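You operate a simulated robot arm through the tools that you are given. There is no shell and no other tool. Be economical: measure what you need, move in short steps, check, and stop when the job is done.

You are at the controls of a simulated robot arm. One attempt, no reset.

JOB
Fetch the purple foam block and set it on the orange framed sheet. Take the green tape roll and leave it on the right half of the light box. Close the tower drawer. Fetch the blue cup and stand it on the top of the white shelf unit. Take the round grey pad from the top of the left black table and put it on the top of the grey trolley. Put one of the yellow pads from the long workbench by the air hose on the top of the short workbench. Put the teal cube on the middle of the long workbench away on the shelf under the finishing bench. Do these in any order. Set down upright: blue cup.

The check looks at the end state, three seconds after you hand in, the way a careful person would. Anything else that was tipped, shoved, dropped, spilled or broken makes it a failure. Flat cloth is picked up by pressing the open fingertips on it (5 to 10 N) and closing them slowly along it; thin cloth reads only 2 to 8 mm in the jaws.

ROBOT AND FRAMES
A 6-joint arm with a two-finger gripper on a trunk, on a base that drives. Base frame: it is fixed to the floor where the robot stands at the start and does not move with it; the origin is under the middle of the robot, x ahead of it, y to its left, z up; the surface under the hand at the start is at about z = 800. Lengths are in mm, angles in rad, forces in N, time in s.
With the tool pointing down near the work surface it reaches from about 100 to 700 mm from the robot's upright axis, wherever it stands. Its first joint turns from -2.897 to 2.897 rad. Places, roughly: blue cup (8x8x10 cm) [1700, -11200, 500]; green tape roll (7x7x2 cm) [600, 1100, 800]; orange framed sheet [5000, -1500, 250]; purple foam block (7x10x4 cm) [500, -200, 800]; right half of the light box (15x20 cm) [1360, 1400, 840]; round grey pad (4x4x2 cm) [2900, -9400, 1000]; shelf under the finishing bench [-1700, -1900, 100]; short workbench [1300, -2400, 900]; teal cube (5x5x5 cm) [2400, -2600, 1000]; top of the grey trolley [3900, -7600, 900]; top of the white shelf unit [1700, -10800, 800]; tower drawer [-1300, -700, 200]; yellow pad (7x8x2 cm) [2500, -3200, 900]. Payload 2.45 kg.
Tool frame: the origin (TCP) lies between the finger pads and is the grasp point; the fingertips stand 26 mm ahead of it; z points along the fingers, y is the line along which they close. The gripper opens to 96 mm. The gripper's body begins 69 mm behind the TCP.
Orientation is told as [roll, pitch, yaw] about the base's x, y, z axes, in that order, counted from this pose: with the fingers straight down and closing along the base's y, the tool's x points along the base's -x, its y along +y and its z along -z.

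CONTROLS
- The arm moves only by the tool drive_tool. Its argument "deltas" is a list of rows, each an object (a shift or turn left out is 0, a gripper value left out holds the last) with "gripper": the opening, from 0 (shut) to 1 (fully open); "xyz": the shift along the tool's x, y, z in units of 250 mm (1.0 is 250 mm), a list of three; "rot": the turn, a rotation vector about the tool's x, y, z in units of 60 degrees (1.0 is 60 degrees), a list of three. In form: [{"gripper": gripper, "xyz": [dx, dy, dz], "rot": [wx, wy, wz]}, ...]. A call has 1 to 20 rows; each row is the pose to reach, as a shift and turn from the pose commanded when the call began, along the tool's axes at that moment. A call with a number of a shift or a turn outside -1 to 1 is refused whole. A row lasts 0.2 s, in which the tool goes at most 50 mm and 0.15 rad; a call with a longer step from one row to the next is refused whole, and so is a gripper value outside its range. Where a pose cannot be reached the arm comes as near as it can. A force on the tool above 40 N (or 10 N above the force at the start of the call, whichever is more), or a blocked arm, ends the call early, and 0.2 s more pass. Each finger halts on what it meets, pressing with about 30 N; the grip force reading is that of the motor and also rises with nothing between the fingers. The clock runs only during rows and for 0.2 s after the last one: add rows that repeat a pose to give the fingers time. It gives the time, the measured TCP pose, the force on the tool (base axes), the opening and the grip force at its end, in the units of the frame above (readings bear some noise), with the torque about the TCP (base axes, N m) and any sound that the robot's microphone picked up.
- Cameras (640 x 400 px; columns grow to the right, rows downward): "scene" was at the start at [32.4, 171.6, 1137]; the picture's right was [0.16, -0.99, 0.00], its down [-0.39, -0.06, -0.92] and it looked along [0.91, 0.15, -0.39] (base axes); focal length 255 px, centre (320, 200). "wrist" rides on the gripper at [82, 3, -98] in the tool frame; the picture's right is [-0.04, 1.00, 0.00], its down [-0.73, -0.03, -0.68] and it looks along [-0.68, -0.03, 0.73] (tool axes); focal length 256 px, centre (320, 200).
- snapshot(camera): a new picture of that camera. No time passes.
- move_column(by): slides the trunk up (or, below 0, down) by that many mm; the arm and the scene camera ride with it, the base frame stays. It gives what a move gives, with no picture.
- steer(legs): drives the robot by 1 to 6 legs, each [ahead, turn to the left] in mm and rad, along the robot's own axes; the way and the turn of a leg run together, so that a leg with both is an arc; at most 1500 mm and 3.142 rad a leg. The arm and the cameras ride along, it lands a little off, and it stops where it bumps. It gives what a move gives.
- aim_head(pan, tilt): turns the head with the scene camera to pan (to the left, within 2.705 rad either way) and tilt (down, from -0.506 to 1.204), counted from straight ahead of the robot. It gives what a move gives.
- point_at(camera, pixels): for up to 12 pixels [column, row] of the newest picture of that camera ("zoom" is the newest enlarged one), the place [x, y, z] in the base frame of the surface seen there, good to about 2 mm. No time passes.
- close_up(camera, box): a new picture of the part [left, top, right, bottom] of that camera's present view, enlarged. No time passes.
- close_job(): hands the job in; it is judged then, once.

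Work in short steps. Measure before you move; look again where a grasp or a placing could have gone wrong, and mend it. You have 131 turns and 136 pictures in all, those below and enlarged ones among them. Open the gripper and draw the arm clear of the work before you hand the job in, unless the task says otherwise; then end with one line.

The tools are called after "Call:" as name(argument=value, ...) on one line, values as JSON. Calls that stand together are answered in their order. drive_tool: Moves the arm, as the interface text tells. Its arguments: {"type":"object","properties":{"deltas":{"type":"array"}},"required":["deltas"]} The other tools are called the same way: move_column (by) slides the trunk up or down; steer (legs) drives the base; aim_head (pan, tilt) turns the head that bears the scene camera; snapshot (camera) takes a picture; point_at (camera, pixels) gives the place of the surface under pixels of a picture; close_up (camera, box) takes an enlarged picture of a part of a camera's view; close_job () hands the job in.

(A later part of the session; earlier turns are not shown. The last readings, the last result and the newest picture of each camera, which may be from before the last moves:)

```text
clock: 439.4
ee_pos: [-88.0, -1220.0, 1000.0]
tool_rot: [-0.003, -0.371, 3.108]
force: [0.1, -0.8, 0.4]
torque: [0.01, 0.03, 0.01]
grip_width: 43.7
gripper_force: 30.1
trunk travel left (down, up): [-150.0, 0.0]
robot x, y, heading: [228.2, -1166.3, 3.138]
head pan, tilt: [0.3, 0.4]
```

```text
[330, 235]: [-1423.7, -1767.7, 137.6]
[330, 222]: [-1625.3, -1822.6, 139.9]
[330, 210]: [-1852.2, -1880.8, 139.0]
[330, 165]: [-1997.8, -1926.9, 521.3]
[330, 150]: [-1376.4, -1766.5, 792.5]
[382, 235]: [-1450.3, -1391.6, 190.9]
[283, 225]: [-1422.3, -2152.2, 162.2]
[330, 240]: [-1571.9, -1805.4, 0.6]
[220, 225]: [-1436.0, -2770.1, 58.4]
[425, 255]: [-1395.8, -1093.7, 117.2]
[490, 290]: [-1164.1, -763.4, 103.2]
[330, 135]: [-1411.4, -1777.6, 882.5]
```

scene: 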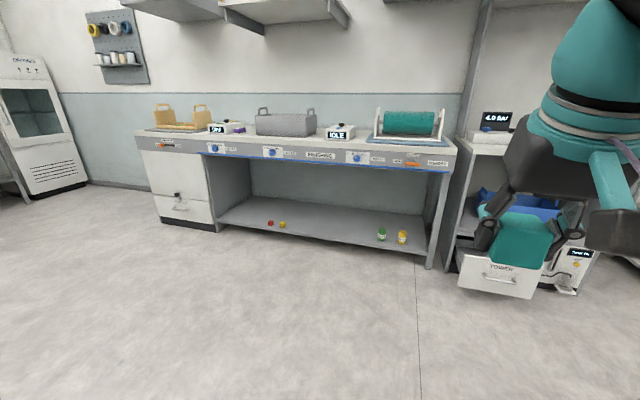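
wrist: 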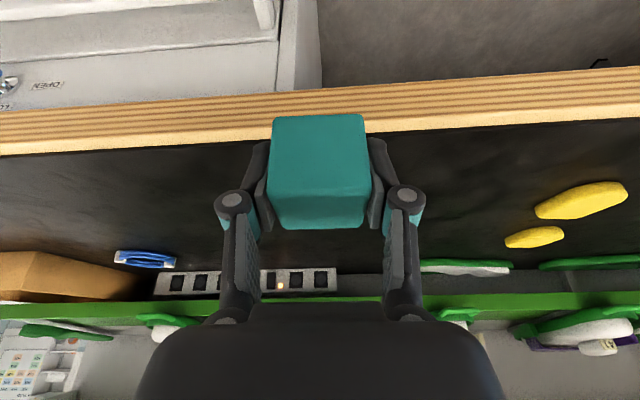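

I place at y -1770 (clear of the bottles). I drive to about (-500,-1770) facing the bench and lower trunk and hand in the open there.

Call:
steer(legs=[[0, 0.695], [946, 0], [0, -0.69]])

Call:
move_column(by=-120)

Call:
drive_tool(deltas=[{"xyz": [0, 0, 0.19]}, {"xyz": [0, 0, 0.38]}, {"xyz": [0, 0, 0.57]}, {"xyz": [0, 0, 0.76]}, {"xyz": [0, 0, 0.95]}, {"xyz": [0, 0, 0.95]}])

Call:
drive_tool(deltas=[{"xyz": [0, 0, 0.19]}, {"xyz": [0, 0, 0.38]}, {"xyz": [0, 0, 0.57]}, {"xyz": [0, 0, 0.76]}, {"xyz": [0, 0, 0.95]}, {"xyz": [0, 0, 0.95]}])

Call:
drive_tool(deltas=[{"xyz": [0, 0, 0.19]}, {"xyz": [-0.01, 0, 0.38]}, {"xyz": [-0.02, 0, 0.57]}, {"xyz": [-0.03, 0, 0.76]}, {"xyz": [-0.036, 0, 0.95]}, {"xyz": [-0.036, 0, 0.95]}])

Call:
snapshot(camera="scene")

```text
clock: 448.1
ee_pos: [-816.3, -1832.2, 999.9]
tool_rot: [-0.001, -0.371, 3.115]
force: [-0.2, -0.2, -0.9]
torque: [0.01, -0.04, 0.01]
grip_width: 43.4
gripper_force: 29.5
trunk travel left (down, up): [-150.0, 0.0]
robot x, y, heading: [-500.7, -1772.7, -3.135]
head pan, tilt: [0.3, 0.4]
```

```text
clock: 449.6
ee_pos: [-816.5, -1832.0, 879.7]
tool_rot: [-0.003, -0.371, 3.115]
force: [-0.1, 0.1, -0.2]
torque: [0.01, 0.03, 0.0]
grip_width: 43.5
gripper_force: 29.5
trunk travel left (down, up): [-30.0, 120.0]
robot x, y, heading: [-499.1, -1772.3, -3.135]
head pan, tilt: [0.3, 0.4]
```

```text
clock: 451.0
ee_pos: [-901.5, -1828.8, 658.2]
tool_rot: [-0.003, -0.372, 3.119]
force: [-0.1, -0.2, -0.4]
torque: [-0.02, 0.0, -0.02]
grip_width: 43.6
gripper_force: 29.5
trunk travel left (down, up): [-30.0, 120.0]
robot x, y, heading: [-500.4, -1779.2, -3.138]
head pan, tilt: [0.3, 0.4]
```

```text
clock: 452.4
ee_pos: [-987.9, -1828.0, 437.3]
tool_rot: [-0.001, -0.372, 3.118]
force: [-0.5, -0.5, -0.6]
torque: [0.0, 0.0, 0.0]
grip_width: 43.4
gripper_force: 30.2
trunk travel left (down, up): [-30.0, 120.0]
robot x, y, heading: [-504.2, -1775.1, -3.133]
head pan, tilt: [0.3, 0.4]
```

```text
clock: 453.8
ee_pos: [-1082.7, -1824.7, 218.5]
tool_rot: [0.006, -0.371, 3.093]
force: [0.1, 0.3, 0.9]
torque: [0.07, -0.02, 0.03]
grip_width: 43.7
gripper_force: 30.3
trunk travel left (down, up): [-30.0, 120.0]
robot x, y, heading: [-502.4, -1773.9, -3.134]
head pan, tilt: [0.3, 0.4]
```

```text
49 pictures are left
```

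scene: 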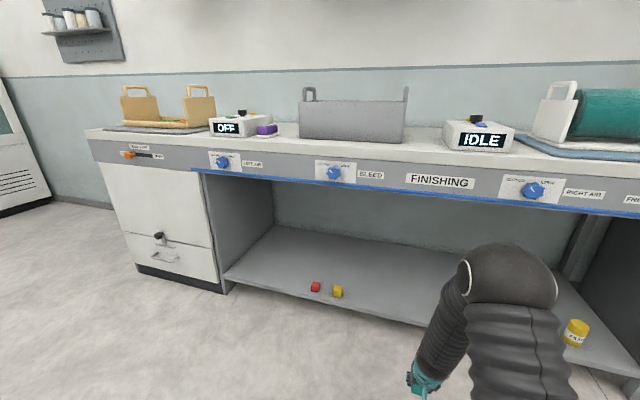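

I check how far forward and high the elbow is before driving it under the bench edge.

Call:
point_at(camera="scene", pixels=[[505, 250], [470, 270], [540, 270], [440, 330], [430, 370], [425, 175], [337, 292], [315, 288]])

Call:
snapshot(camera="wrist")

```text
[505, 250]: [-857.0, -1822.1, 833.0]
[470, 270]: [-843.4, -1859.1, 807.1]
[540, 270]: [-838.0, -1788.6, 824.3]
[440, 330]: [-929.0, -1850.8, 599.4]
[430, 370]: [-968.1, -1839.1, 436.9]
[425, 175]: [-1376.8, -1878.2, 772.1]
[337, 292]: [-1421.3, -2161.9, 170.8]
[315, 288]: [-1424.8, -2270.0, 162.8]
```

```text
48 pictures are left
```

wrist: 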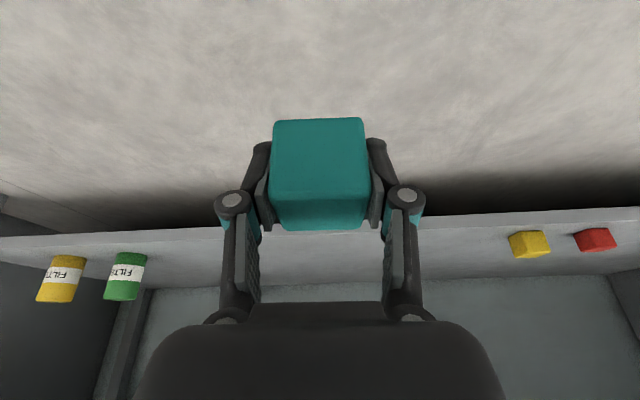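

The elbow's front is near x -950, so I drive 375 mm: cube well over the shelf while the elbow clears the bench face (x -1377).

Call:
steer(legs=[[375, 0]])

Call:
snapshot(camera="scene")

Call:
snapshot(camera="wrist")

Call:
point_at(camera="scene", pixels=[[500, 200], [450, 230], [440, 270], [420, 310], [420, 350], [380, 320]])

```text
clock: 456.2
ee_pos: [-1459.8, -1826.9, 219.5]
tool_rot: [-0.003, -0.371, 3.117]
force: [0.4, -0.1, 0.0]
torque: [0.02, 0.0, -0.01]
grip_width: 43.7
gripper_force: 29.6
trunk travel left (down, up): [-30.0, 120.0]
robot x, y, heading: [-877.2, -1775.8, -3.136]
head pan, tilt: [0.3, 0.4]
```

```text
47 pictures are left
```

scene: 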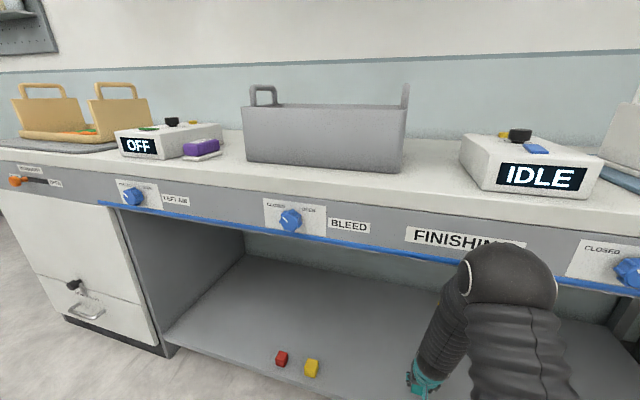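

```text
46 pictures are left
```

wrist: 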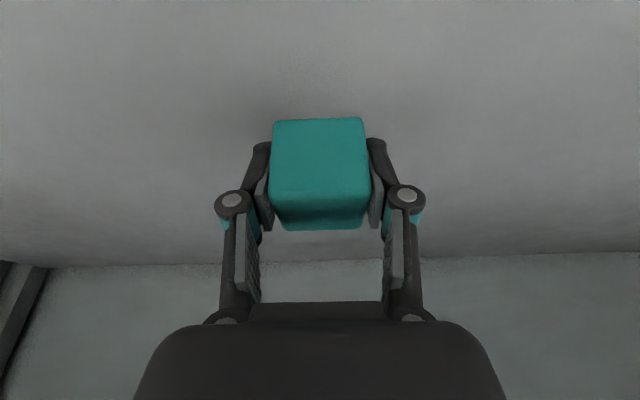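

```text
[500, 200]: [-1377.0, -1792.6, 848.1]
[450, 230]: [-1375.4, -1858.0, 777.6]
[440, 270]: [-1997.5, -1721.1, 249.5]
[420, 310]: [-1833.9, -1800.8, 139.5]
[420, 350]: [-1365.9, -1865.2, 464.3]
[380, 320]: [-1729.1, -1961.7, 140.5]
```

Cube is over the shelf. I lower: trunk 30 mm, then about 17 mm by the arm.

Call:
move_column(by=-30)

Call:
drive_tool(deltas=[{"xyz": [0.01, 0, 0.03]}, {"xyz": [0.02, 0, 0.05]}, {"xyz": [0.025, 0, 0.064]}, {"xyz": [0.027, 0, 0.07]}, {"xyz": [0.027, 0, 0.07]}])

Call:
snapshot(camera="wrist")

```text
clock: 456.9
ee_pos: [-1460.6, -1827.1, 189.2]
tool_rot: [-0.002, -0.373, 3.118]
force: [0.6, 0.6, 0.0]
torque: [0.0, 0.05, 0.03]
grip_width: 43.5
gripper_force: 30.5
trunk travel left (down, up): [0.0, 150.0]
robot x, y, heading: [-873.9, -1780.1, -3.134]
head pan, tilt: [0.3, 0.4]
```

```text
clock: 458.1
ee_pos: [-1458.7, -1826.3, 170.5]
tool_rot: [-0.003, -0.371, 3.117]
force: [0.4, -0.4, -1.2]
torque: [0.03, 0.01, 0.0]
grip_width: 43.5
gripper_force: 30.0
trunk travel left (down, up): [0.0, 150.0]
robot x, y, heading: [-879.1, -1778.5, -3.135]
head pan, tilt: [0.3, 0.4]
```

```text
45 pictures are left
```

wrist: 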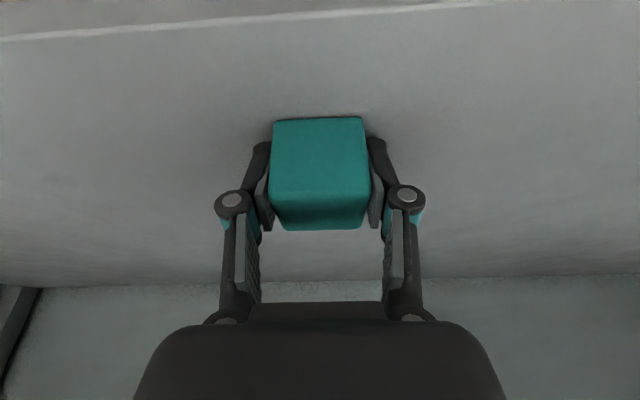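

No contact yet; a few mm more in small steps.

Call:
drive_tool(deltas=[{"xyz": [0.003, 0, 0.0075]}, {"xyz": [0.005, 0, 0.013]}, {"xyz": [0.005, 0, 0.013]}])

```text
clock: 458.9
ee_pos: [-1460.6, -1827.1, 168.7]
tool_rot: [-0.003, -0.375, 3.118]
force: [3.8, -0.3, 24.3]
torque: [-0.02, 0.07, 0.0]
grip_width: 43.7
gripper_force: 29.8
trunk travel left (down, up): [0.0, 150.0]
robot x, y, heading: [-875.8, -1779.5, -3.133]
head pan, tilt: [0.3, 0.4]
```

It bears on the shelf (24 N). I ease, open, raise the trunk 70 mm and back out.

Call:
drive_tool(deltas=[{"xyz": [-0.003, 0, -0.007]}, {"gripper": 0.7, "xyz": [-0.003, 0, -0.007]}, {"gripper": 0.85, "xyz": [-0.003, 0, -0.007]}, {"gripper": 0.85, "xyz": [-0.003, 0, -0.007]}])

Call:
move_column(by=70)

Call:
steer(legs=[[-450, 0]])

Call:
snapshot(camera="wrist")

Call:
aim_head(pan=-0.6, tilt=0.4)

Call:
snapshot(camera="scene")

```text
clock: 459.9
ee_pos: [-1461.4, -1827.7, 169.7]
tool_rot: [-0.002, -0.371, 3.116]
force: [0.1, 0.5, 0.0]
torque: [0.04, 0.0, -0.01]
grip_width: 81.6
gripper_force: 0.1
trunk travel left (down, up): [0.0, 150.0]
robot x, y, heading: [-877.8, -1779.5, -3.131]
head pan, tilt: [0.3, 0.4]
```

```text
clock: 461.0
ee_pos: [-1460.8, -1825.7, 239.6]
tool_rot: [-0.003, -0.371, 3.117]
force: [0.4, 0.1, 0.0]
torque: [-0.02, 0.01, 0.04]
grip_width: 81.7
gripper_force: 0.1
trunk travel left (down, up): [-70.0, 80.0]
robot x, y, heading: [-873.6, -1778.7, -3.134]
head pan, tilt: [0.3, 0.4]
```

```text
clock: 463.7
ee_pos: [-1012.7, -1821.7, 238.6]
tool_rot: [-0.003, -0.373, 3.112]
force: [0.6, -0.3, -0.5]
torque: [0.03, 0.01, 0.0]
grip_width: 81.5
gripper_force: 0.1
trunk travel left (down, up): [-70.0, 80.0]
robot x, y, heading: [-431.2, -1772.7, -3.138]
head pan, tilt: [0.3, 0.4]
```

```text
44 pictures are left
```

wrist: 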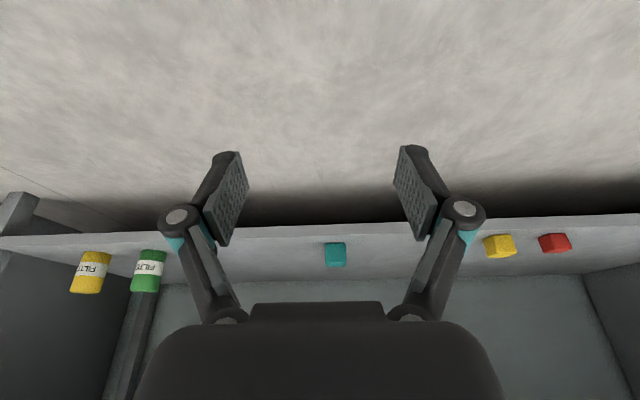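

```text
clock: 464.9
ee_pos: [-1012.6, -1821.7, 240.3]
tool_rot: [-0.002, -0.372, 3.111]
force: [0.0, -0.2, -0.9]
torque: [0.0, -0.01, 0.02]
grip_width: 81.7
gripper_force: 0.1
trunk travel left (down, up): [-70.0, 80.0]
robot x, y, heading: [-429.2, -1778.1, -3.143]
head pan, tilt: [-0.6, 0.4]
```

```text
43 pictures are left
```

scene: 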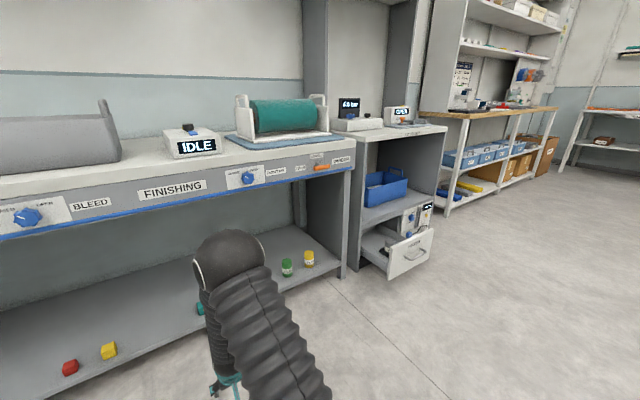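

The cube stands on the shelf. Next the drawer (front at x -1165, y -920..-560): I drive to face it with the hand still low.

Call:
steer(legs=[[0, -1.566], [1030, 0], [0, 1.571]])

Call:
aim_head(pan=0.1, tilt=0.75)

Call:
snapshot(camera="scene")

Call:
snapshot(camera="wrist")

```text
clock: 477.8
ee_pos: [-1021.3, -791.1, 238.8]
tool_rot: [-0.001, -0.371, 3.108]
force: [0.4, 0.4, -0.2]
torque: [0.02, 0.0, 0.0]
grip_width: 81.6
gripper_force: 0.1
trunk travel left (down, up): [-70.0, 80.0]
robot x, y, heading: [-437.5, -747.2, 3.141]
head pan, tilt: [-0.6, 0.4]
```

```text
clock: 478.9
ee_pos: [-1020.9, -791.3, 239.2]
tool_rot: [-0.002, -0.373, 3.107]
force: [-0.3, -0.4, 0.3]
torque: [0.0, -0.04, 0.05]
grip_width: 81.6
gripper_force: 0.1
trunk travel left (down, up): [-70.0, 80.0]
robot x, y, heading: [-436.6, -749.4, 3.139]
head pan, tilt: [0.099, 0.75]
```

```text
42 pictures are left
```

scene: 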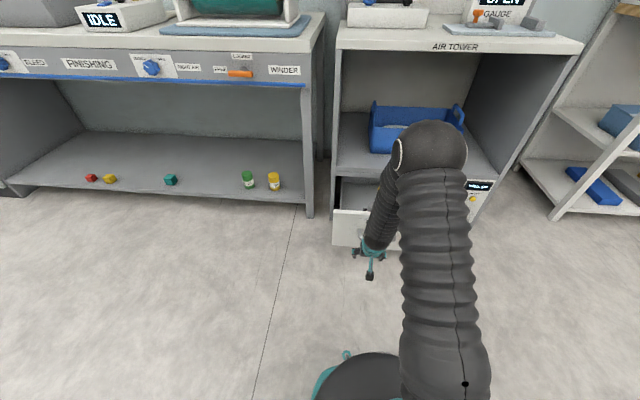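

```text
41 pictures are left
```

wrist: 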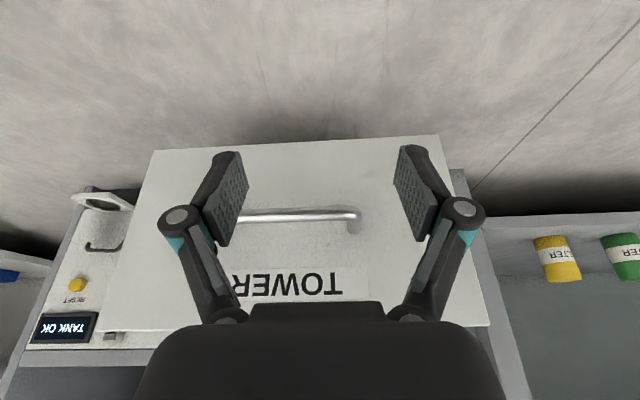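

I measure the drawer front and handle in the wrist picture.

Call:
point_at(camera="wrist", pixels=[[300, 145], [300, 180], [300, 214], [300, 250], [300, 290], [160, 160], [430, 145], [355, 220], [245, 216], [460, 300], [120, 320], [470, 210]])

```text
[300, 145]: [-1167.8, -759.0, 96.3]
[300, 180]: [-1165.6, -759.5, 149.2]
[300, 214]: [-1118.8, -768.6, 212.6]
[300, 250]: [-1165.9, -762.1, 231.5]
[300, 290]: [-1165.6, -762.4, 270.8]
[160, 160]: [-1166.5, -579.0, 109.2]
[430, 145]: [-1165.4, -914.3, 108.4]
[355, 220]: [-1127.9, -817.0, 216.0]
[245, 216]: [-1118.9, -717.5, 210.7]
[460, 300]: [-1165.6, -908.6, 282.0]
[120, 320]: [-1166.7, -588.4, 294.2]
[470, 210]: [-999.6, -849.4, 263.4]
```

The panel is x -1166, y -915..-575, z 90–295, handle at z 212. I close the fingers, centre them at y -745 above the handle (tips z about 250), and push by driving in stages.

Call:
drive_tool(deltas=[{"gripper": 0.3, "xyz": [-0.03, -0.09, -0.07]}, {"gripper": 0, "xyz": [-0.057, -0.184, -0.145]}, {"xyz": [-0.057, -0.184, -0.145]}, {"xyz": [-0.057, -0.184, -0.145]}])

Call:
steer(legs=[[110, 0], [70, 0]])

Call:
snapshot(camera="wrist")

```text
clock: 479.9
ee_pos: [-1019.4, -746.4, 278.5]
tool_rot: [-0.004, -0.37, 3.109]
force: [0.4, 0.2, 0.2]
torque: [-0.02, 0.03, -0.03]
grip_width: 0.0
gripper_force: 28.1
trunk travel left (down, up): [-70.0, 80.0]
robot x, y, heading: [-435.5, -746.6, 3.141]
head pan, tilt: [0.099, 0.75]
```

```text
clock: 481.7
ee_pos: [-1201.7, -747.0, 277.2]
tool_rot: [-0.004, -0.372, 3.11]
force: [-0.9, 0.2, 0.1]
torque: [0.0, -0.01, 0.02]
grip_width: 0.0
gripper_force: 28.5
trunk travel left (down, up): [-70.0, 80.0]
robot x, y, heading: [-615.6, -746.8, 3.135]
head pan, tilt: [0.099, 0.75]
```

```text
40 pictures are left
```

wrist: 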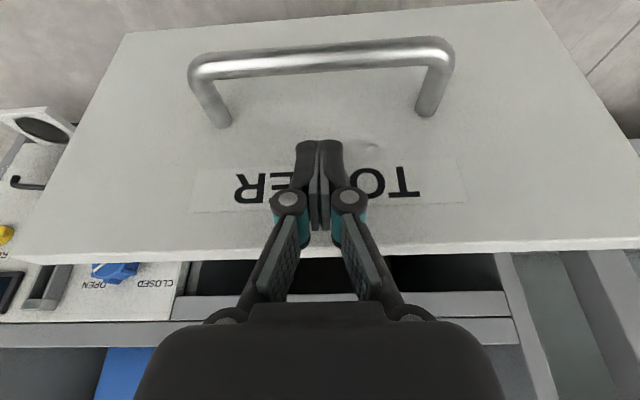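

The drawer seems to move freely. I measure panel and tower front.

Call:
point_at(camera="wrist", pixels=[[150, 150], [450, 200], [200, 160], [400, 250], [80, 335], [570, 300], [400, 305], [120, 290], [510, 350]])

```text
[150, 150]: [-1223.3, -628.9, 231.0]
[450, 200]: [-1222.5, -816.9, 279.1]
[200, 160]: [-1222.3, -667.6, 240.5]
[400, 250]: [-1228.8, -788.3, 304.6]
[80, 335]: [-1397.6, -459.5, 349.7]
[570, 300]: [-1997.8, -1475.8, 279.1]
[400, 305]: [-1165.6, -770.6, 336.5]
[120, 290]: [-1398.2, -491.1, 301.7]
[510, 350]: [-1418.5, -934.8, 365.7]
```

Panel front is at -1223, the tower face at -1398. I push 150 mm more, then in small bits.

Call:
steer(legs=[[145, 0]])

Call:
steer(legs=[[15, 0]])

Call:
snapshot(camera="wrist")

Call:
point_at(camera="wrist", pixels=[[150, 150], [450, 200], [400, 250], [80, 335], [120, 290]])

```text
clock: 483.1
ee_pos: [-1346.5, -747.4, 278.6]
tool_rot: [-0.004, -0.371, 3.11]
force: [-0.1, 1.0, -0.4]
torque: [0.02, -0.01, 0.0]
grip_width: 0.0
gripper_force: 28.0
trunk travel left (down, up): [-70.0, 80.0]
robot x, y, heading: [-761.3, -748.5, 3.144]
head pan, tilt: [0.099, 0.75]
```

```text
clock: 483.8
ee_pos: [-1362.0, -747.6, 278.1]
tool_rot: [-0.004, -0.37, 3.11]
force: [-0.3, 0.7, 0.4]
torque: [-0.04, 0.03, -0.05]
grip_width: 0.0
gripper_force: 28.4
trunk travel left (down, up): [-70.0, 80.0]
robot x, y, heading: [-780.8, -746.8, 3.144]
head pan, tilt: [0.099, 0.75]
```

```text
39 pictures are left
```

wrist: 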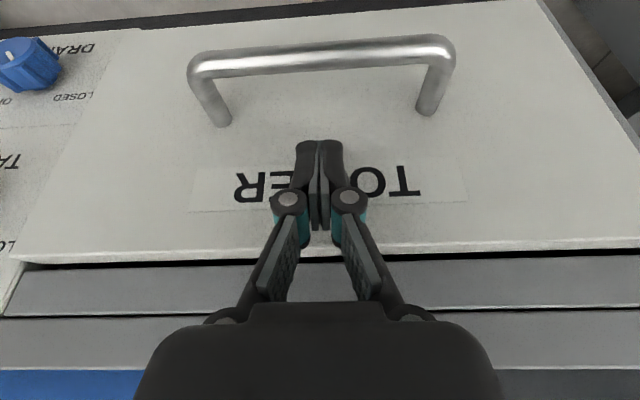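

```text
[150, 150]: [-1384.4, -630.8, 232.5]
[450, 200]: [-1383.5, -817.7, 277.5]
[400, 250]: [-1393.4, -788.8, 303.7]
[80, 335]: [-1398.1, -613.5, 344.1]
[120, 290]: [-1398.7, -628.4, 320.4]
```

14 mm short of flush; I finish with the arm in small forward steps, watching force.

Call:
drive_tool(deltas=[{"xyz": [-0.02, 0, 0.008]}, {"xyz": [-0.037, 0, 0.0145]}, {"xyz": [-0.052, 0, 0.02]}, {"xyz": [-0.06, 0, 0.0235]}, {"xyz": [-0.06, 0, 0.0235]}])

Call:
snapshot(camera="wrist")

Call:
point_at(camera="wrist", pixels=[[150, 150], [450, 200], [400, 280], [40, 120], [120, 290]])

```text
clock: 485.0
ee_pos: [-1376.6, -746.0, 278.2]
tool_rot: [-0.004, -0.37, 3.11]
force: [9.3, 1.1, 3.1]
torque: [-0.02, -0.11, 0.03]
grip_width: 0.1
gripper_force: 28.3
trunk travel left (down, up): [-70.0, 80.0]
robot x, y, heading: [-781.5, -748.6, 3.14]
head pan, tilt: [0.099, 0.75]
```

```text
38 pictures are left
```

wrist: 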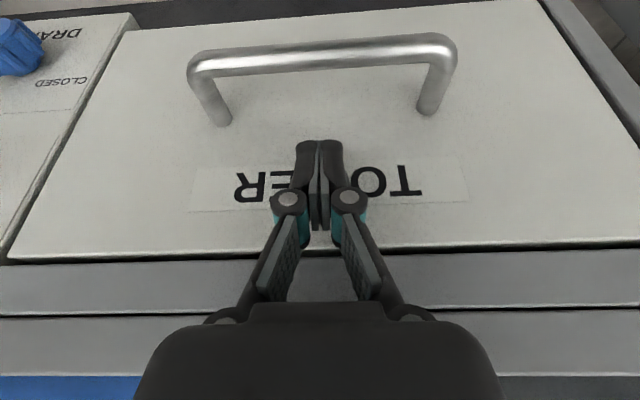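

```text
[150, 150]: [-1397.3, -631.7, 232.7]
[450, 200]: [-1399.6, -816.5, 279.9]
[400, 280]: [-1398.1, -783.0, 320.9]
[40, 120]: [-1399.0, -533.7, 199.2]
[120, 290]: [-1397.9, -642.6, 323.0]
```

Flush with the tower face and resisting (9 N). I press a touch more to confirm the stop, then back away.

Call:
drive_tool(deltas=[{"xyz": [-0.01, 0, 0.004]}, {"xyz": [-0.018, 0, 0.007]}, {"xyz": [-0.018, 0, 0.007]}])

Call:
steer(legs=[[-380, 0]])

Call:
snapshot(camera="wrist")

Call:
point_at(camera="wrist", pixels=[[300, 250], [250, 280], [350, 260], [150, 300]])

```text
clock: 485.6
ee_pos: [-1376.4, -746.1, 276.3]
tool_rot: [-0.001, -0.364, 3.108]
force: [3.0, -0.3, 0.0]
torque: [0.01, -0.04, 0.0]
grip_width: 0.1
gripper_force: 28.8
trunk travel left (down, up): [-70.0, 80.0]
robot x, y, heading: [-778.8, -748.4, 3.139]
head pan, tilt: [0.099, 0.75]
stopped in row 2: the force on the tool passed its limit at 45 N (the readings are from after the stop); the commanded pose is now the measured one
```

```text
clock: 487.9
ee_pos: [-1000.2, -745.9, 275.7]
tool_rot: [-0.004, -0.363, 3.106]
force: [1.7, -0.1, 1.1]
torque: [0.01, 0.0, 0.0]
grip_width: 0.1
gripper_force: 28.8
trunk travel left (down, up): [-70.0, 80.0]
robot x, y, heading: [-403.3, -746.9, 3.142]
head pan, tilt: [0.099, 0.75]
```

```text
37 pictures are left
```

wrist: 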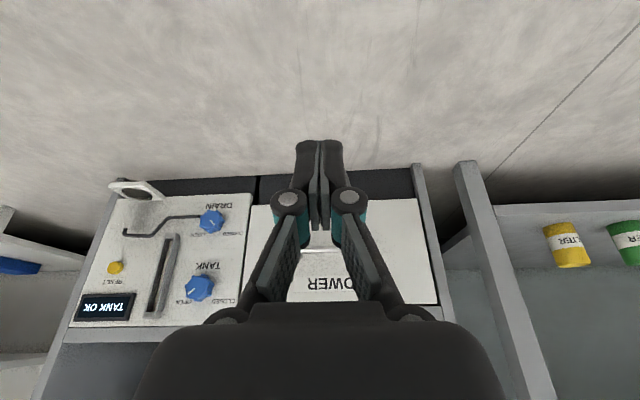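

```text
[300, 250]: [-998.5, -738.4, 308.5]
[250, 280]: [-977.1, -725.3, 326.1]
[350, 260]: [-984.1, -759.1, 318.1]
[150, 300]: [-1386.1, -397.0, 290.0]
```

The drawer is closed. I raise trunk and hand, straighten the hand, and turn toward the main bench.

Call:
move_column(by=80)

Call:
drive_tool(deltas=[{"gripper": 0.5, "xyz": [0, 0, -0.2]}, {"xyz": [0, 0, -0.4]}, {"xyz": [0, 0, -0.6]}, {"xyz": [0, 0, -0.8]}, {"xyz": [0, 0, -1.0]}, {"xyz": [0, 0, -1.0]}])

Call:
drive_tool(deltas=[{"xyz": [0, 0, -0.2]}, {"xyz": [0, 0, -0.4]}, {"xyz": [0, 0, -0.6]}, {"xyz": [0, 0, -0.8]}, {"xyz": [0, 0, -1.0]}, {"xyz": [0, 0, -1.0]}])

Call:
drive_tool(deltas=[{"xyz": [0, 0, -0.18], "rot": [0, 0.1, 0]}, {"xyz": [0, 0, -0.36], "rot": [0, 0.2, 0]}, {"xyz": [0, 0, -0.54], "rot": [0, 0.3, 0]}, {"xyz": [0, 0, -0.68], "rot": [0, 0.347, 0]}, {"xyz": [0, 0, -0.68], "rot": [0, 0.347, 0]}])

Call:
steer(legs=[[0, -1.5], [900, 0]])

Call:
aim_head(pan=-0.5, tilt=0.4)

Call:
snapshot(camera="scene")

```text
clock: 489.1
ee_pos: [-1000.8, -746.1, 356.7]
tool_rot: [-0.004, -0.362, 3.105]
force: [0.6, 0.2, 0.0]
torque: [0.0, 0.0, 0.01]
grip_width: 0.0
gripper_force: 28.6
trunk travel left (down, up): [-150.0, 0.0]
robot x, y, heading: [-404.9, -745.5, 3.142]
head pan, tilt: [0.099, 0.75]
```

```text
clock: 490.5
ee_pos: [-911.3, -750.3, 590.8]
tool_rot: [0.0, -0.362, 3.107]
force: [0.6, 0.4, 0.0]
torque: [0.01, -0.04, 0.0]
grip_width: 48.0
gripper_force: 0.1
out of reach, approached as far as the arm can: row 1
trunk travel left (down, up): [-150.0, 0.0]
robot x, y, heading: [-403.7, -745.7, 3.142]
head pan, tilt: [0.099, 0.75]
```

```text
clock: 491.9
ee_pos: [-822.3, -754.1, 824.1]
tool_rot: [-0.004, -0.363, 3.108]
force: [0.3, 0.1, 0.0]
torque: [0.01, 0.0, 0.03]
grip_width: 47.9
gripper_force: 0.1
trunk travel left (down, up): [-150.0, 0.0]
robot x, y, heading: [-400.7, -747.2, 3.138]
head pan, tilt: [0.099, 0.75]
```

```text
clock: 493.1
ee_pos: [-762.3, -756.7, 982.1]
tool_rot: [-0.002, 0.001, 3.107]
force: [0.0, 0.1, -0.8]
torque: [0.02, -0.03, -0.01]
grip_width: 47.7
gripper_force: 0.0
trunk travel left (down, up): [-150.0, 0.0]
robot x, y, heading: [-403.4, -747.1, 3.137]
head pan, tilt: [0.099, 0.75]
```

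```text
clock: 501.5
ee_pos: [-521.2, 508.9, 983.2]
tool_rot: [-0.002, 0.001, 1.625]
force: [-0.6, 0.7, 0.8]
torque: [-0.01, 0.01, 0.0]
grip_width: 47.9
gripper_force: 0.0
trunk travel left (down, up): [-150.0, 0.0]
robot x, y, heading: [-479.7, 151.8, 1.655]
head pan, tilt: [0.099, 0.75]
```

```text
clock: 502.5
ee_pos: [-522.8, 508.7, 983.4]
tool_rot: [-0.002, -0.002, 1.624]
force: [0.3, 0.1, -0.7]
torque: [0.0, -0.02, -0.01]
grip_width: 47.9
gripper_force: 0.0
trunk travel left (down, up): [-150.0, 0.0]
robot x, y, heading: [-481.2, 151.6, 1.655]
head pan, tilt: [-0.499, 0.4]
```

```text
36 pictures are left
```

scene: 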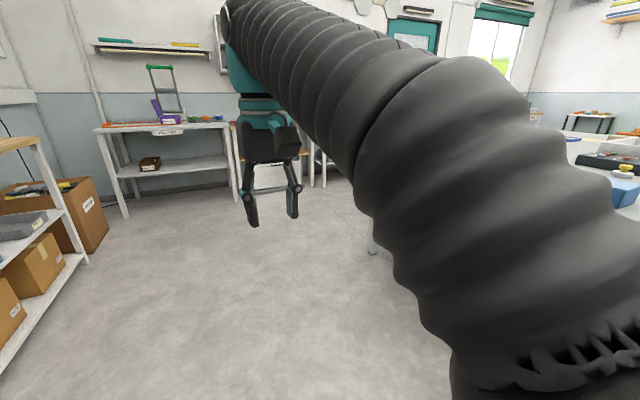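

The floor ahead is open. I go on to y about 1050 and face the bench.

Call:
steer(legs=[[920, 0], [0, -1.655], [400, 0]])

Call:
aim_head(pan=0.25, tilt=0.4)

Call:
snapshot(camera="scene")

```text
clock: 513.5
ee_pos: [202.6, 1065.4, 983.8]
tool_rot: [-0.001, 0.001, -0.048]
force: [-0.6, -0.5, -0.5]
torque: [0.01, 0.0, 0.0]
grip_width: 48.2
gripper_force: 0.1
trunk travel left (down, up): [-150.0, 0.0]
robot x, y, heading: [-157.0, 1057.9, -0.014]
head pan, tilt: [-0.499, 0.4]
```

```text
clock: 514.5
ee_pos: [202.0, 1066.6, 982.4]
tool_rot: [-0.002, 0.001, -0.047]
force: [0.1, 0.5, -0.4]
torque: [-0.02, 0.0, 0.02]
grip_width: 47.7
gripper_force: 0.1
trunk travel left (down, up): [-150.0, 0.0]
robot x, y, heading: [-157.9, 1059.7, -0.015]
head pan, tilt: [0.25, 0.4]
```

```text
35 pictures are left
```

scene: 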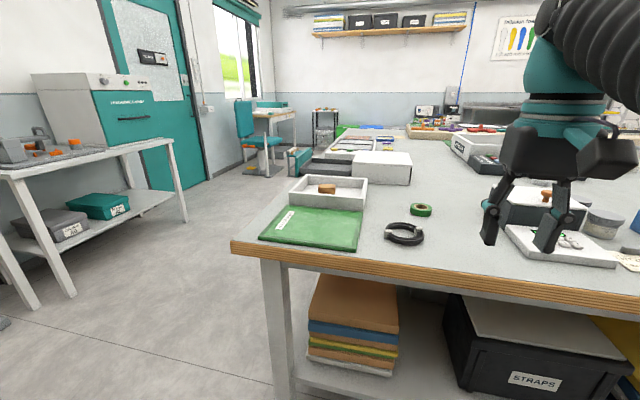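

The green tape is at (420,209). I measure it, the bench edges and the white boxes further on.

Call:
close_up(camera="scene", box=[260, 120, 460, 245])

Call:
point_at(camera="scene", pixels=[[421, 206], [411, 209], [431, 210], [421, 214], [232, 243], [385, 155], [383, 175], [410, 162], [330, 165], [365, 143], [300, 160], [320, 178]])

```text
3.20 times, centred on (360, 182) of scene
```

zoom: 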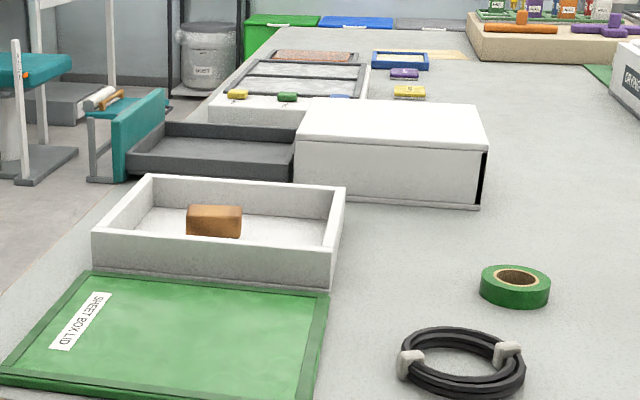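

```text
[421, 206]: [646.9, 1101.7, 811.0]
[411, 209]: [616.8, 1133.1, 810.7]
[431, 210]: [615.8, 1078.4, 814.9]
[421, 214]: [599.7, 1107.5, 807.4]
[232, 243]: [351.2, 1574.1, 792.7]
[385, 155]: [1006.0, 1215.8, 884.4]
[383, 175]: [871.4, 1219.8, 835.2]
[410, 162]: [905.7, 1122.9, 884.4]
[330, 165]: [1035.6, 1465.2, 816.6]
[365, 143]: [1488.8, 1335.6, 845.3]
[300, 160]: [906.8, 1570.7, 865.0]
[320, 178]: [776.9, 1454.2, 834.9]
```

I drive 180 mm closer (as near the bench as at the start) and look at the tape with the wrist camera.

Call:
steer(legs=[[180, 0]])

Call:
drive_tool(deltas=[{"gripper": 1, "xyz": [-0.18, 0.03, 0.04]}, {"xyz": [-0.36, 0.06, 0.08]}, {"xyz": [-0.45, 0.08, 0.15]}, {"xyz": [-0.45, 0.08, 0.2]}, {"xyz": [-0.45, 0.08, 0.2]}])

Call:
snapshot(camera="wrist")

```text
clock: 516.1
ee_pos: [383.9, 1063.4, 983.7]
tool_rot: [-0.002, 0.0, -0.049]
force: [-0.2, -0.4, -0.5]
torque: [-0.01, -0.01, 0.01]
grip_width: 47.9
gripper_force: 0.0
trunk travel left (down, up): [-150.0, 0.0]
robot x, y, heading: [22.4, 1056.6, -0.011]
head pan, tilt: [0.25, 0.4]
```

```text
clock: 517.3
ee_pos: [497.0, 1078.1, 932.1]
tool_rot: [-0.002, 0.0, -0.048]
force: [-0.4, -0.3, 0.4]
torque: [-0.02, 0.0, -0.03]
grip_width: 96.0
gripper_force: 0.1
trunk travel left (down, up): [-150.0, 0.0]
robot x, y, heading: [24.9, 1058.7, -0.015]
head pan, tilt: [0.25, 0.4]
```

```text
33 pictures are left
```

wrist: 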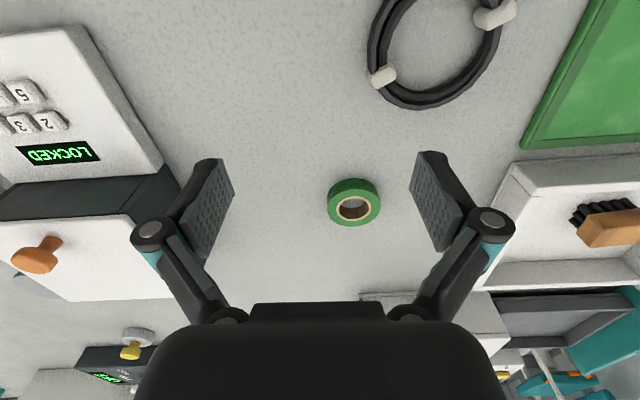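

Call:
close_up(camera="wrist", box=[314, 170, 394, 235])

Call:
point_at(camera="wrist", pixels=[[354, 192], [354, 223], [330, 205], [378, 205], [335, 195], [372, 195], [354, 200], [352, 182]])

```text
6.15 times, centred on (354, 202) of wrist
```

zoom: 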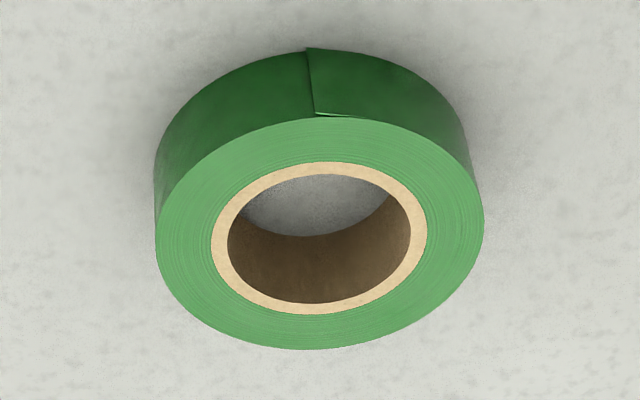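

```text
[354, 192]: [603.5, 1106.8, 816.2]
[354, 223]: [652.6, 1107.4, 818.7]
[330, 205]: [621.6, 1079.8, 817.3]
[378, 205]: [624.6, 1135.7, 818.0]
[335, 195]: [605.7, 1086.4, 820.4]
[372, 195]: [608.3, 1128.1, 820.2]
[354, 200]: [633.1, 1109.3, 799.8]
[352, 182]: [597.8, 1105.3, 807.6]
```

Ring centre (627,1108), z 800–818. I go over it and down to TCP z 829, then close.

Call:
drive_tool(deltas=[{"gripper": 1, "xyz": [-0.17, 0.05, 0.05]}, {"xyz": [-0.34, 0.1, 0.1]}, {"xyz": [-0.514, 0.145, 0.15]}, {"xyz": [-0.514, 0.145, 0.3]}, {"xyz": [-0.514, 0.145, 0.38]}, {"xyz": [-0.514, 0.145, 0.412]}, {"xyz": [-0.514, 0.145, 0.412]}, {"gripper": 0.75, "xyz": [-0.514, 0.145, 0.412]}, {"gripper": 0.55, "xyz": [-0.514, 0.145, 0.412]}, {"gripper": 0.45, "xyz": [-0.514, 0.145, 0.412]}, {"gripper": 0.45, "xyz": [-0.514, 0.145, 0.412]}])

Call:
snapshot(camera="wrist")

```text
clock: 519.7
ee_pos: [627.1, 1108.6, 831.0]
tool_rot: [-0.002, -0.001, -0.049]
force: [1.4, 0.3, 1.8]
torque: [0.02, -0.04, 0.0]
grip_width: 60.8
gripper_force: 30.0
trunk travel left (down, up): [-150.0, 0.0]
robot x, y, heading: [25.5, 1064.9, -0.014]
head pan, tilt: [0.25, 0.4]
```

```text
31 pictures are left
```

wrist: 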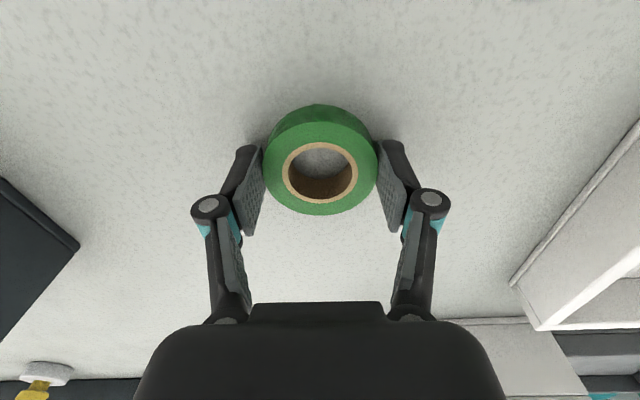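

Gripped at 61 mm. I lift, draw in, back off and look left for the passage to the light box.

Call:
drive_tool(deltas=[{"xyz": [0, 0, -0.15]}, {"xyz": [0, 0, -0.33]}, {"xyz": [0.15, 0, -0.45]}, {"xyz": [0.33, 0, -0.5]}, {"xyz": [0.52, 0, -0.55]}, {"xyz": [0.71, 0, -0.58]}, {"xyz": [0.9, 0, -0.6]}, {"xyz": [1.0, 0, -0.6]}, {"xyz": [1.0, 0, -0.6]}])

Call:
steer(legs=[[-350, 0], [0, 1.2]])

Call:
aim_head(pan=-0.5, tilt=0.35)

Call:
snapshot(camera="scene")

```text
clock: 521.7
ee_pos: [379.4, 1120.4, 979.9]
tool_rot: [-0.003, 0.0, -0.047]
force: [0.1, 0.5, -0.1]
torque: [-0.01, 0.04, 0.0]
grip_width: 60.8
gripper_force: 30.4
trunk travel left (down, up): [-150.0, 0.0]
robot x, y, heading: [27.3, 1056.2, -0.012]
head pan, tilt: [0.25, 0.4]
```

```text
clock: 526.9
ee_pos: [-258.9, 1416.6, 980.2]
tool_rot: [-0.002, -0.001, 1.163]
force: [0.9, -0.3, 0.0]
torque: [0.0, -0.04, -0.01]
grip_width: 60.8
gripper_force: 30.3
trunk travel left (down, up): [-150.0, 0.0]
robot x, y, heading: [-330.4, 1062.5, 1.194]
head pan, tilt: [0.25, 0.4]
```

```text
clock: 528.0
ee_pos: [-258.6, 1416.1, 979.9]
tool_rot: [-0.003, 0.0, 1.162]
force: [0.3, 0.8, -0.3]
torque: [0.02, 0.02, 0.02]
grip_width: 60.8
gripper_force: 30.2
trunk travel left (down, up): [-150.0, 0.0]
robot x, y, heading: [-325.0, 1066.6, 1.199]
head pan, tilt: [-0.499, 0.351]
```

```text
30 pictures are left
```

scene: 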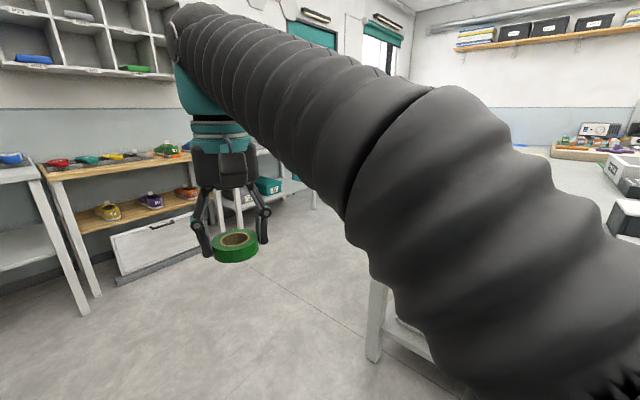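

I measure the side tables to size the passage left of the bench.

Call:
point_at(camera="scene", pixels=[[315, 207], [242, 228], [265, 200], [95, 290], [85, 310], [130, 280], [370, 358], [300, 185], [195, 160]])

```text
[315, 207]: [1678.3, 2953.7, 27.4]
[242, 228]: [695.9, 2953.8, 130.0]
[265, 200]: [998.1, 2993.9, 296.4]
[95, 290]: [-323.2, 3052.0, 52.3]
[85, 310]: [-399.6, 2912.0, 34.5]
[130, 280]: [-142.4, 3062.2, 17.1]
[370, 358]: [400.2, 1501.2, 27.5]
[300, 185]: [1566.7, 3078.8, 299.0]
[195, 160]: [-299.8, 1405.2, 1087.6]
```

The passage (y 1574–2950) is wide. I drive north to y 2090, then east to x about 500 and look.

Call:
steer(legs=[[0, 0.372], [1030, 0], [0, -1.571], [800, 0]])

Call:
aim_head(pan=-0.1, tilt=0.4)

Call:
snapshot(camera="scene")

```text
clock: 542.3
ee_pos: [829.6, 2148.1, 980.0]
tool_rot: [-0.001, 0.001, -0.044]
force: [-0.1, 0.5, -0.3]
torque: [-0.05, 0.01, -0.01]
grip_width: 60.7
gripper_force: 29.6
trunk travel left (down, up): [-150.0, 0.0]
robot x, y, heading: [476.3, 2085.7, -0.017]
head pan, tilt: [-0.499, 0.351]
```

```text
clock: 543.1
ee_pos: [830.3, 2148.0, 979.9]
tool_rot: [-0.004, 0.001, -0.045]
force: [0.2, -0.2, 0.1]
torque: [0.0, -0.01, 0.0]
grip_width: 60.6
gripper_force: 30.1
trunk travel left (down, up): [-150.0, 0.0]
robot x, y, heading: [475.2, 2083.9, -0.012]
head pan, tilt: [-0.099, 0.4]
```

```text
29 pictures are left
```

scene: 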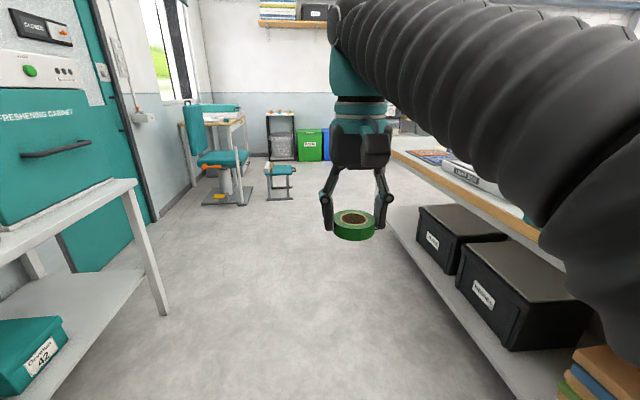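

Clear floor ahead. I drive on to x about 1370, turn to face the bench, and look at the light box.

Call:
steer(legs=[[890, 0], [0, -1.559]])

Call:
aim_head(pan=0.1, tilt=0.5)

Call:
snapshot(camera="scene")

```text
clock: 551.6
ee_pos: [1421.6, 1721.8, 979.7]
tool_rot: [-0.003, 0.001, -1.616]
force: [0.9, 0.4, -0.2]
torque: [0.04, 0.01, -0.01]
grip_width: 60.8
gripper_force: 29.8
trunk travel left (down, up): [-150.0, 0.0]
robot x, y, heading: [1360.9, 2074.9, -1.581]
head pan, tilt: [-0.099, 0.4]
```

```text
clock: 552.4
ee_pos: [1422.3, 1721.2, 980.9]
tool_rot: [-0.003, 0.001, -1.617]
force: [-0.3, 0.0, -0.6]
torque: [0.0, -0.01, 0.01]
grip_width: 60.7
gripper_force: 30.0
trunk travel left (down, up): [-150.0, 0.0]
robot x, y, heading: [1359.1, 2078.3, -1.58]
head pan, tilt: [0.099, 0.499]
```

```text
28 pictures are left
```

scene: 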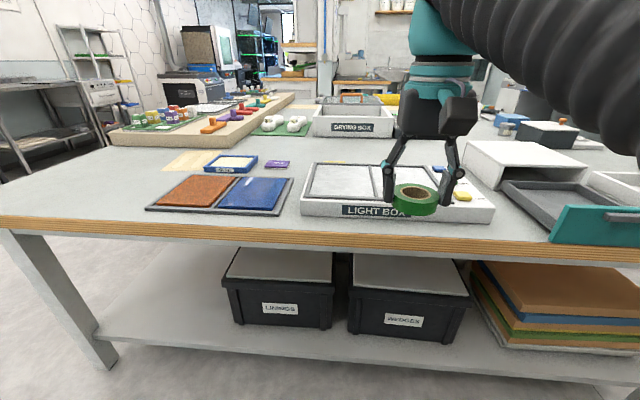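

The light box is ahead with two panels and a button strip at right. I enlarge and measure.

Call:
close_up(camera="scene", box=[295, 140, 515, 260])

Call:
snapshot(camera="wrist")

```text
2.91 times, centred on (405, 200) of scene
```

zoom: 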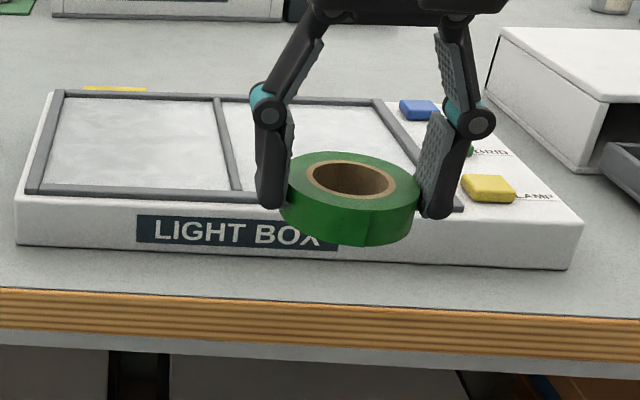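

```text
26 pictures are left
```

wrist: 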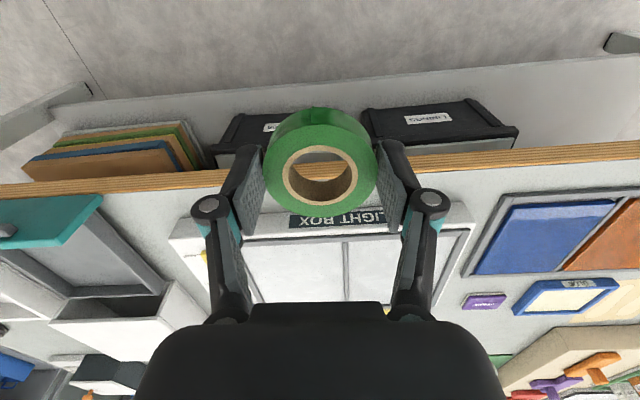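

Call:
point_at(camera="zoom", pixels=[[220, 100], [240, 188], [150, 140], [250, 115], [385, 105], [470, 205], [400, 135], [40, 190], [60, 95], [485, 185], [415, 105], [330, 115]])

Call:
point_at(camera="wrist", pixels=[[345, 245], [345, 295], [300, 260], [255, 240], [380, 270], [240, 240], [205, 260]])

```text
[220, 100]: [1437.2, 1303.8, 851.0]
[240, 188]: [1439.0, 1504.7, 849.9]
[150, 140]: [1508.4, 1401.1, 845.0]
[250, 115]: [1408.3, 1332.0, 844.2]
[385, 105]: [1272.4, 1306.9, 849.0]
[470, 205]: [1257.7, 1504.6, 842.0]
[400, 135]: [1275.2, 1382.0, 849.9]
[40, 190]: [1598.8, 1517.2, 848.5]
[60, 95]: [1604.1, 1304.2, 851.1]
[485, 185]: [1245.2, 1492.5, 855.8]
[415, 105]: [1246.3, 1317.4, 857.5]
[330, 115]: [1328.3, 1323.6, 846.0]
```

```text
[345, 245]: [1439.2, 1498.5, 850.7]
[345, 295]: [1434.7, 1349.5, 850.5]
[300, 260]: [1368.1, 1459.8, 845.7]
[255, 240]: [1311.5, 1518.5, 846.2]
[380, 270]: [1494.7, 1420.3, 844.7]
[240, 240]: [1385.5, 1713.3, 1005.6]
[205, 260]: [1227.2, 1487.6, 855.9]
```

The right panel spans x 1275–1435, y 1305–1505, z 845. I drive 130 mm closer and carry the tape over its centre (1355,1405), staying above first.

Call:
steer(legs=[[130, 0]])

Call:
drive_tool(deltas=[{"xyz": [-0.15, -0.05, 0]}, {"xyz": [-0.3, -0.1, 0]}, {"xyz": [-0.45, -0.15, 0.05]}, {"xyz": [-0.6, -0.2, 0.1]}, {"xyz": [-0.755, -0.23, 0.18]}, {"xyz": [-0.755, -0.23, 0.28]}, {"xyz": [-0.755, -0.23, 0.28]}])

Call:
snapshot(camera="wrist")

```text
clock: 553.6
ee_pos: [1420.4, 1590.6, 980.8]
tool_rot: [-0.004, 0.001, -1.615]
force: [0.5, 0.4, -1.0]
torque: [0.0, 0.01, 0.01]
grip_width: 60.8
gripper_force: 30.0
trunk travel left (down, up): [-150.0, 0.0]
robot x, y, heading: [1358.0, 1944.6, -1.582]
head pan, tilt: [0.099, 0.499]
```

```text
clock: 555.2
ee_pos: [1354.4, 1405.3, 909.3]
tool_rot: [-0.003, -0.002, -1.617]
force: [0.3, 0.9, -0.8]
torque: [-0.01, -0.03, -0.01]
grip_width: 60.4
gripper_force: 29.8
trunk travel left (down, up): [-150.0, 0.0]
robot x, y, heading: [1356.9, 1945.6, -1.581]
head pan, tilt: [0.099, 0.499]
```

```text
25 pictures are left
```

wrist: 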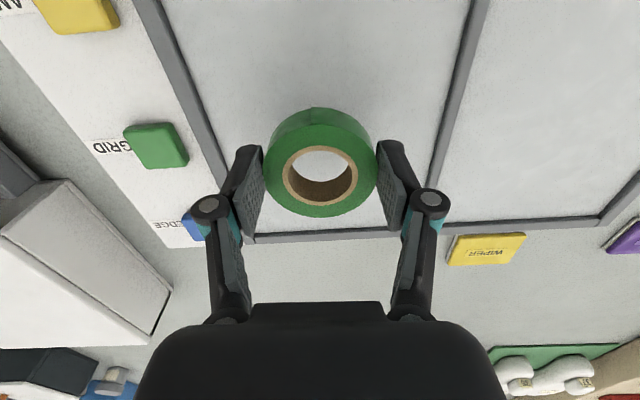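

Centred over the right panel. I lower to contact in small steps and release.

Call:
drive_tool(deltas=[{"xyz": [0, 0, 0.08]}, {"xyz": [0, 0, 0.12]}, {"xyz": [0, 0, 0.13]}, {"xyz": [0, 0, 0.136]}, {"xyz": [0, 0, 0.136]}])

```text
clock: 556.4
ee_pos: [1354.7, 1404.4, 876.2]
tool_rot: [-0.004, 0.0, -1.615]
force: [-0.6, 0.2, -0.4]
torque: [-0.01, 0.0, -0.03]
grip_width: 60.6
gripper_force: 29.8
trunk travel left (down, up): [-150.0, 0.0]
robot x, y, heading: [1356.3, 1945.7, -1.577]
head pan, tilt: [0.099, 0.499]
```

Call:
drive_tool(deltas=[{"xyz": [0, 0, 0.006]}, {"xyz": [0, 0, 0.01]}, {"xyz": [0, 0, 0.01]}])

```text
clock: 557.2
ee_pos: [1353.5, 1406.6, 875.2]
tool_rot: [-0.002, -0.005, -1.616]
force: [-0.2, -3.0, 14.7]
torque: [0.14, -0.17, -0.03]
grip_width: 60.7
gripper_force: 30.2
trunk travel left (down, up): [-150.0, 0.0]
robot x, y, heading: [1361.4, 1944.9, -1.586]
head pan, tilt: [0.099, 0.499]
```

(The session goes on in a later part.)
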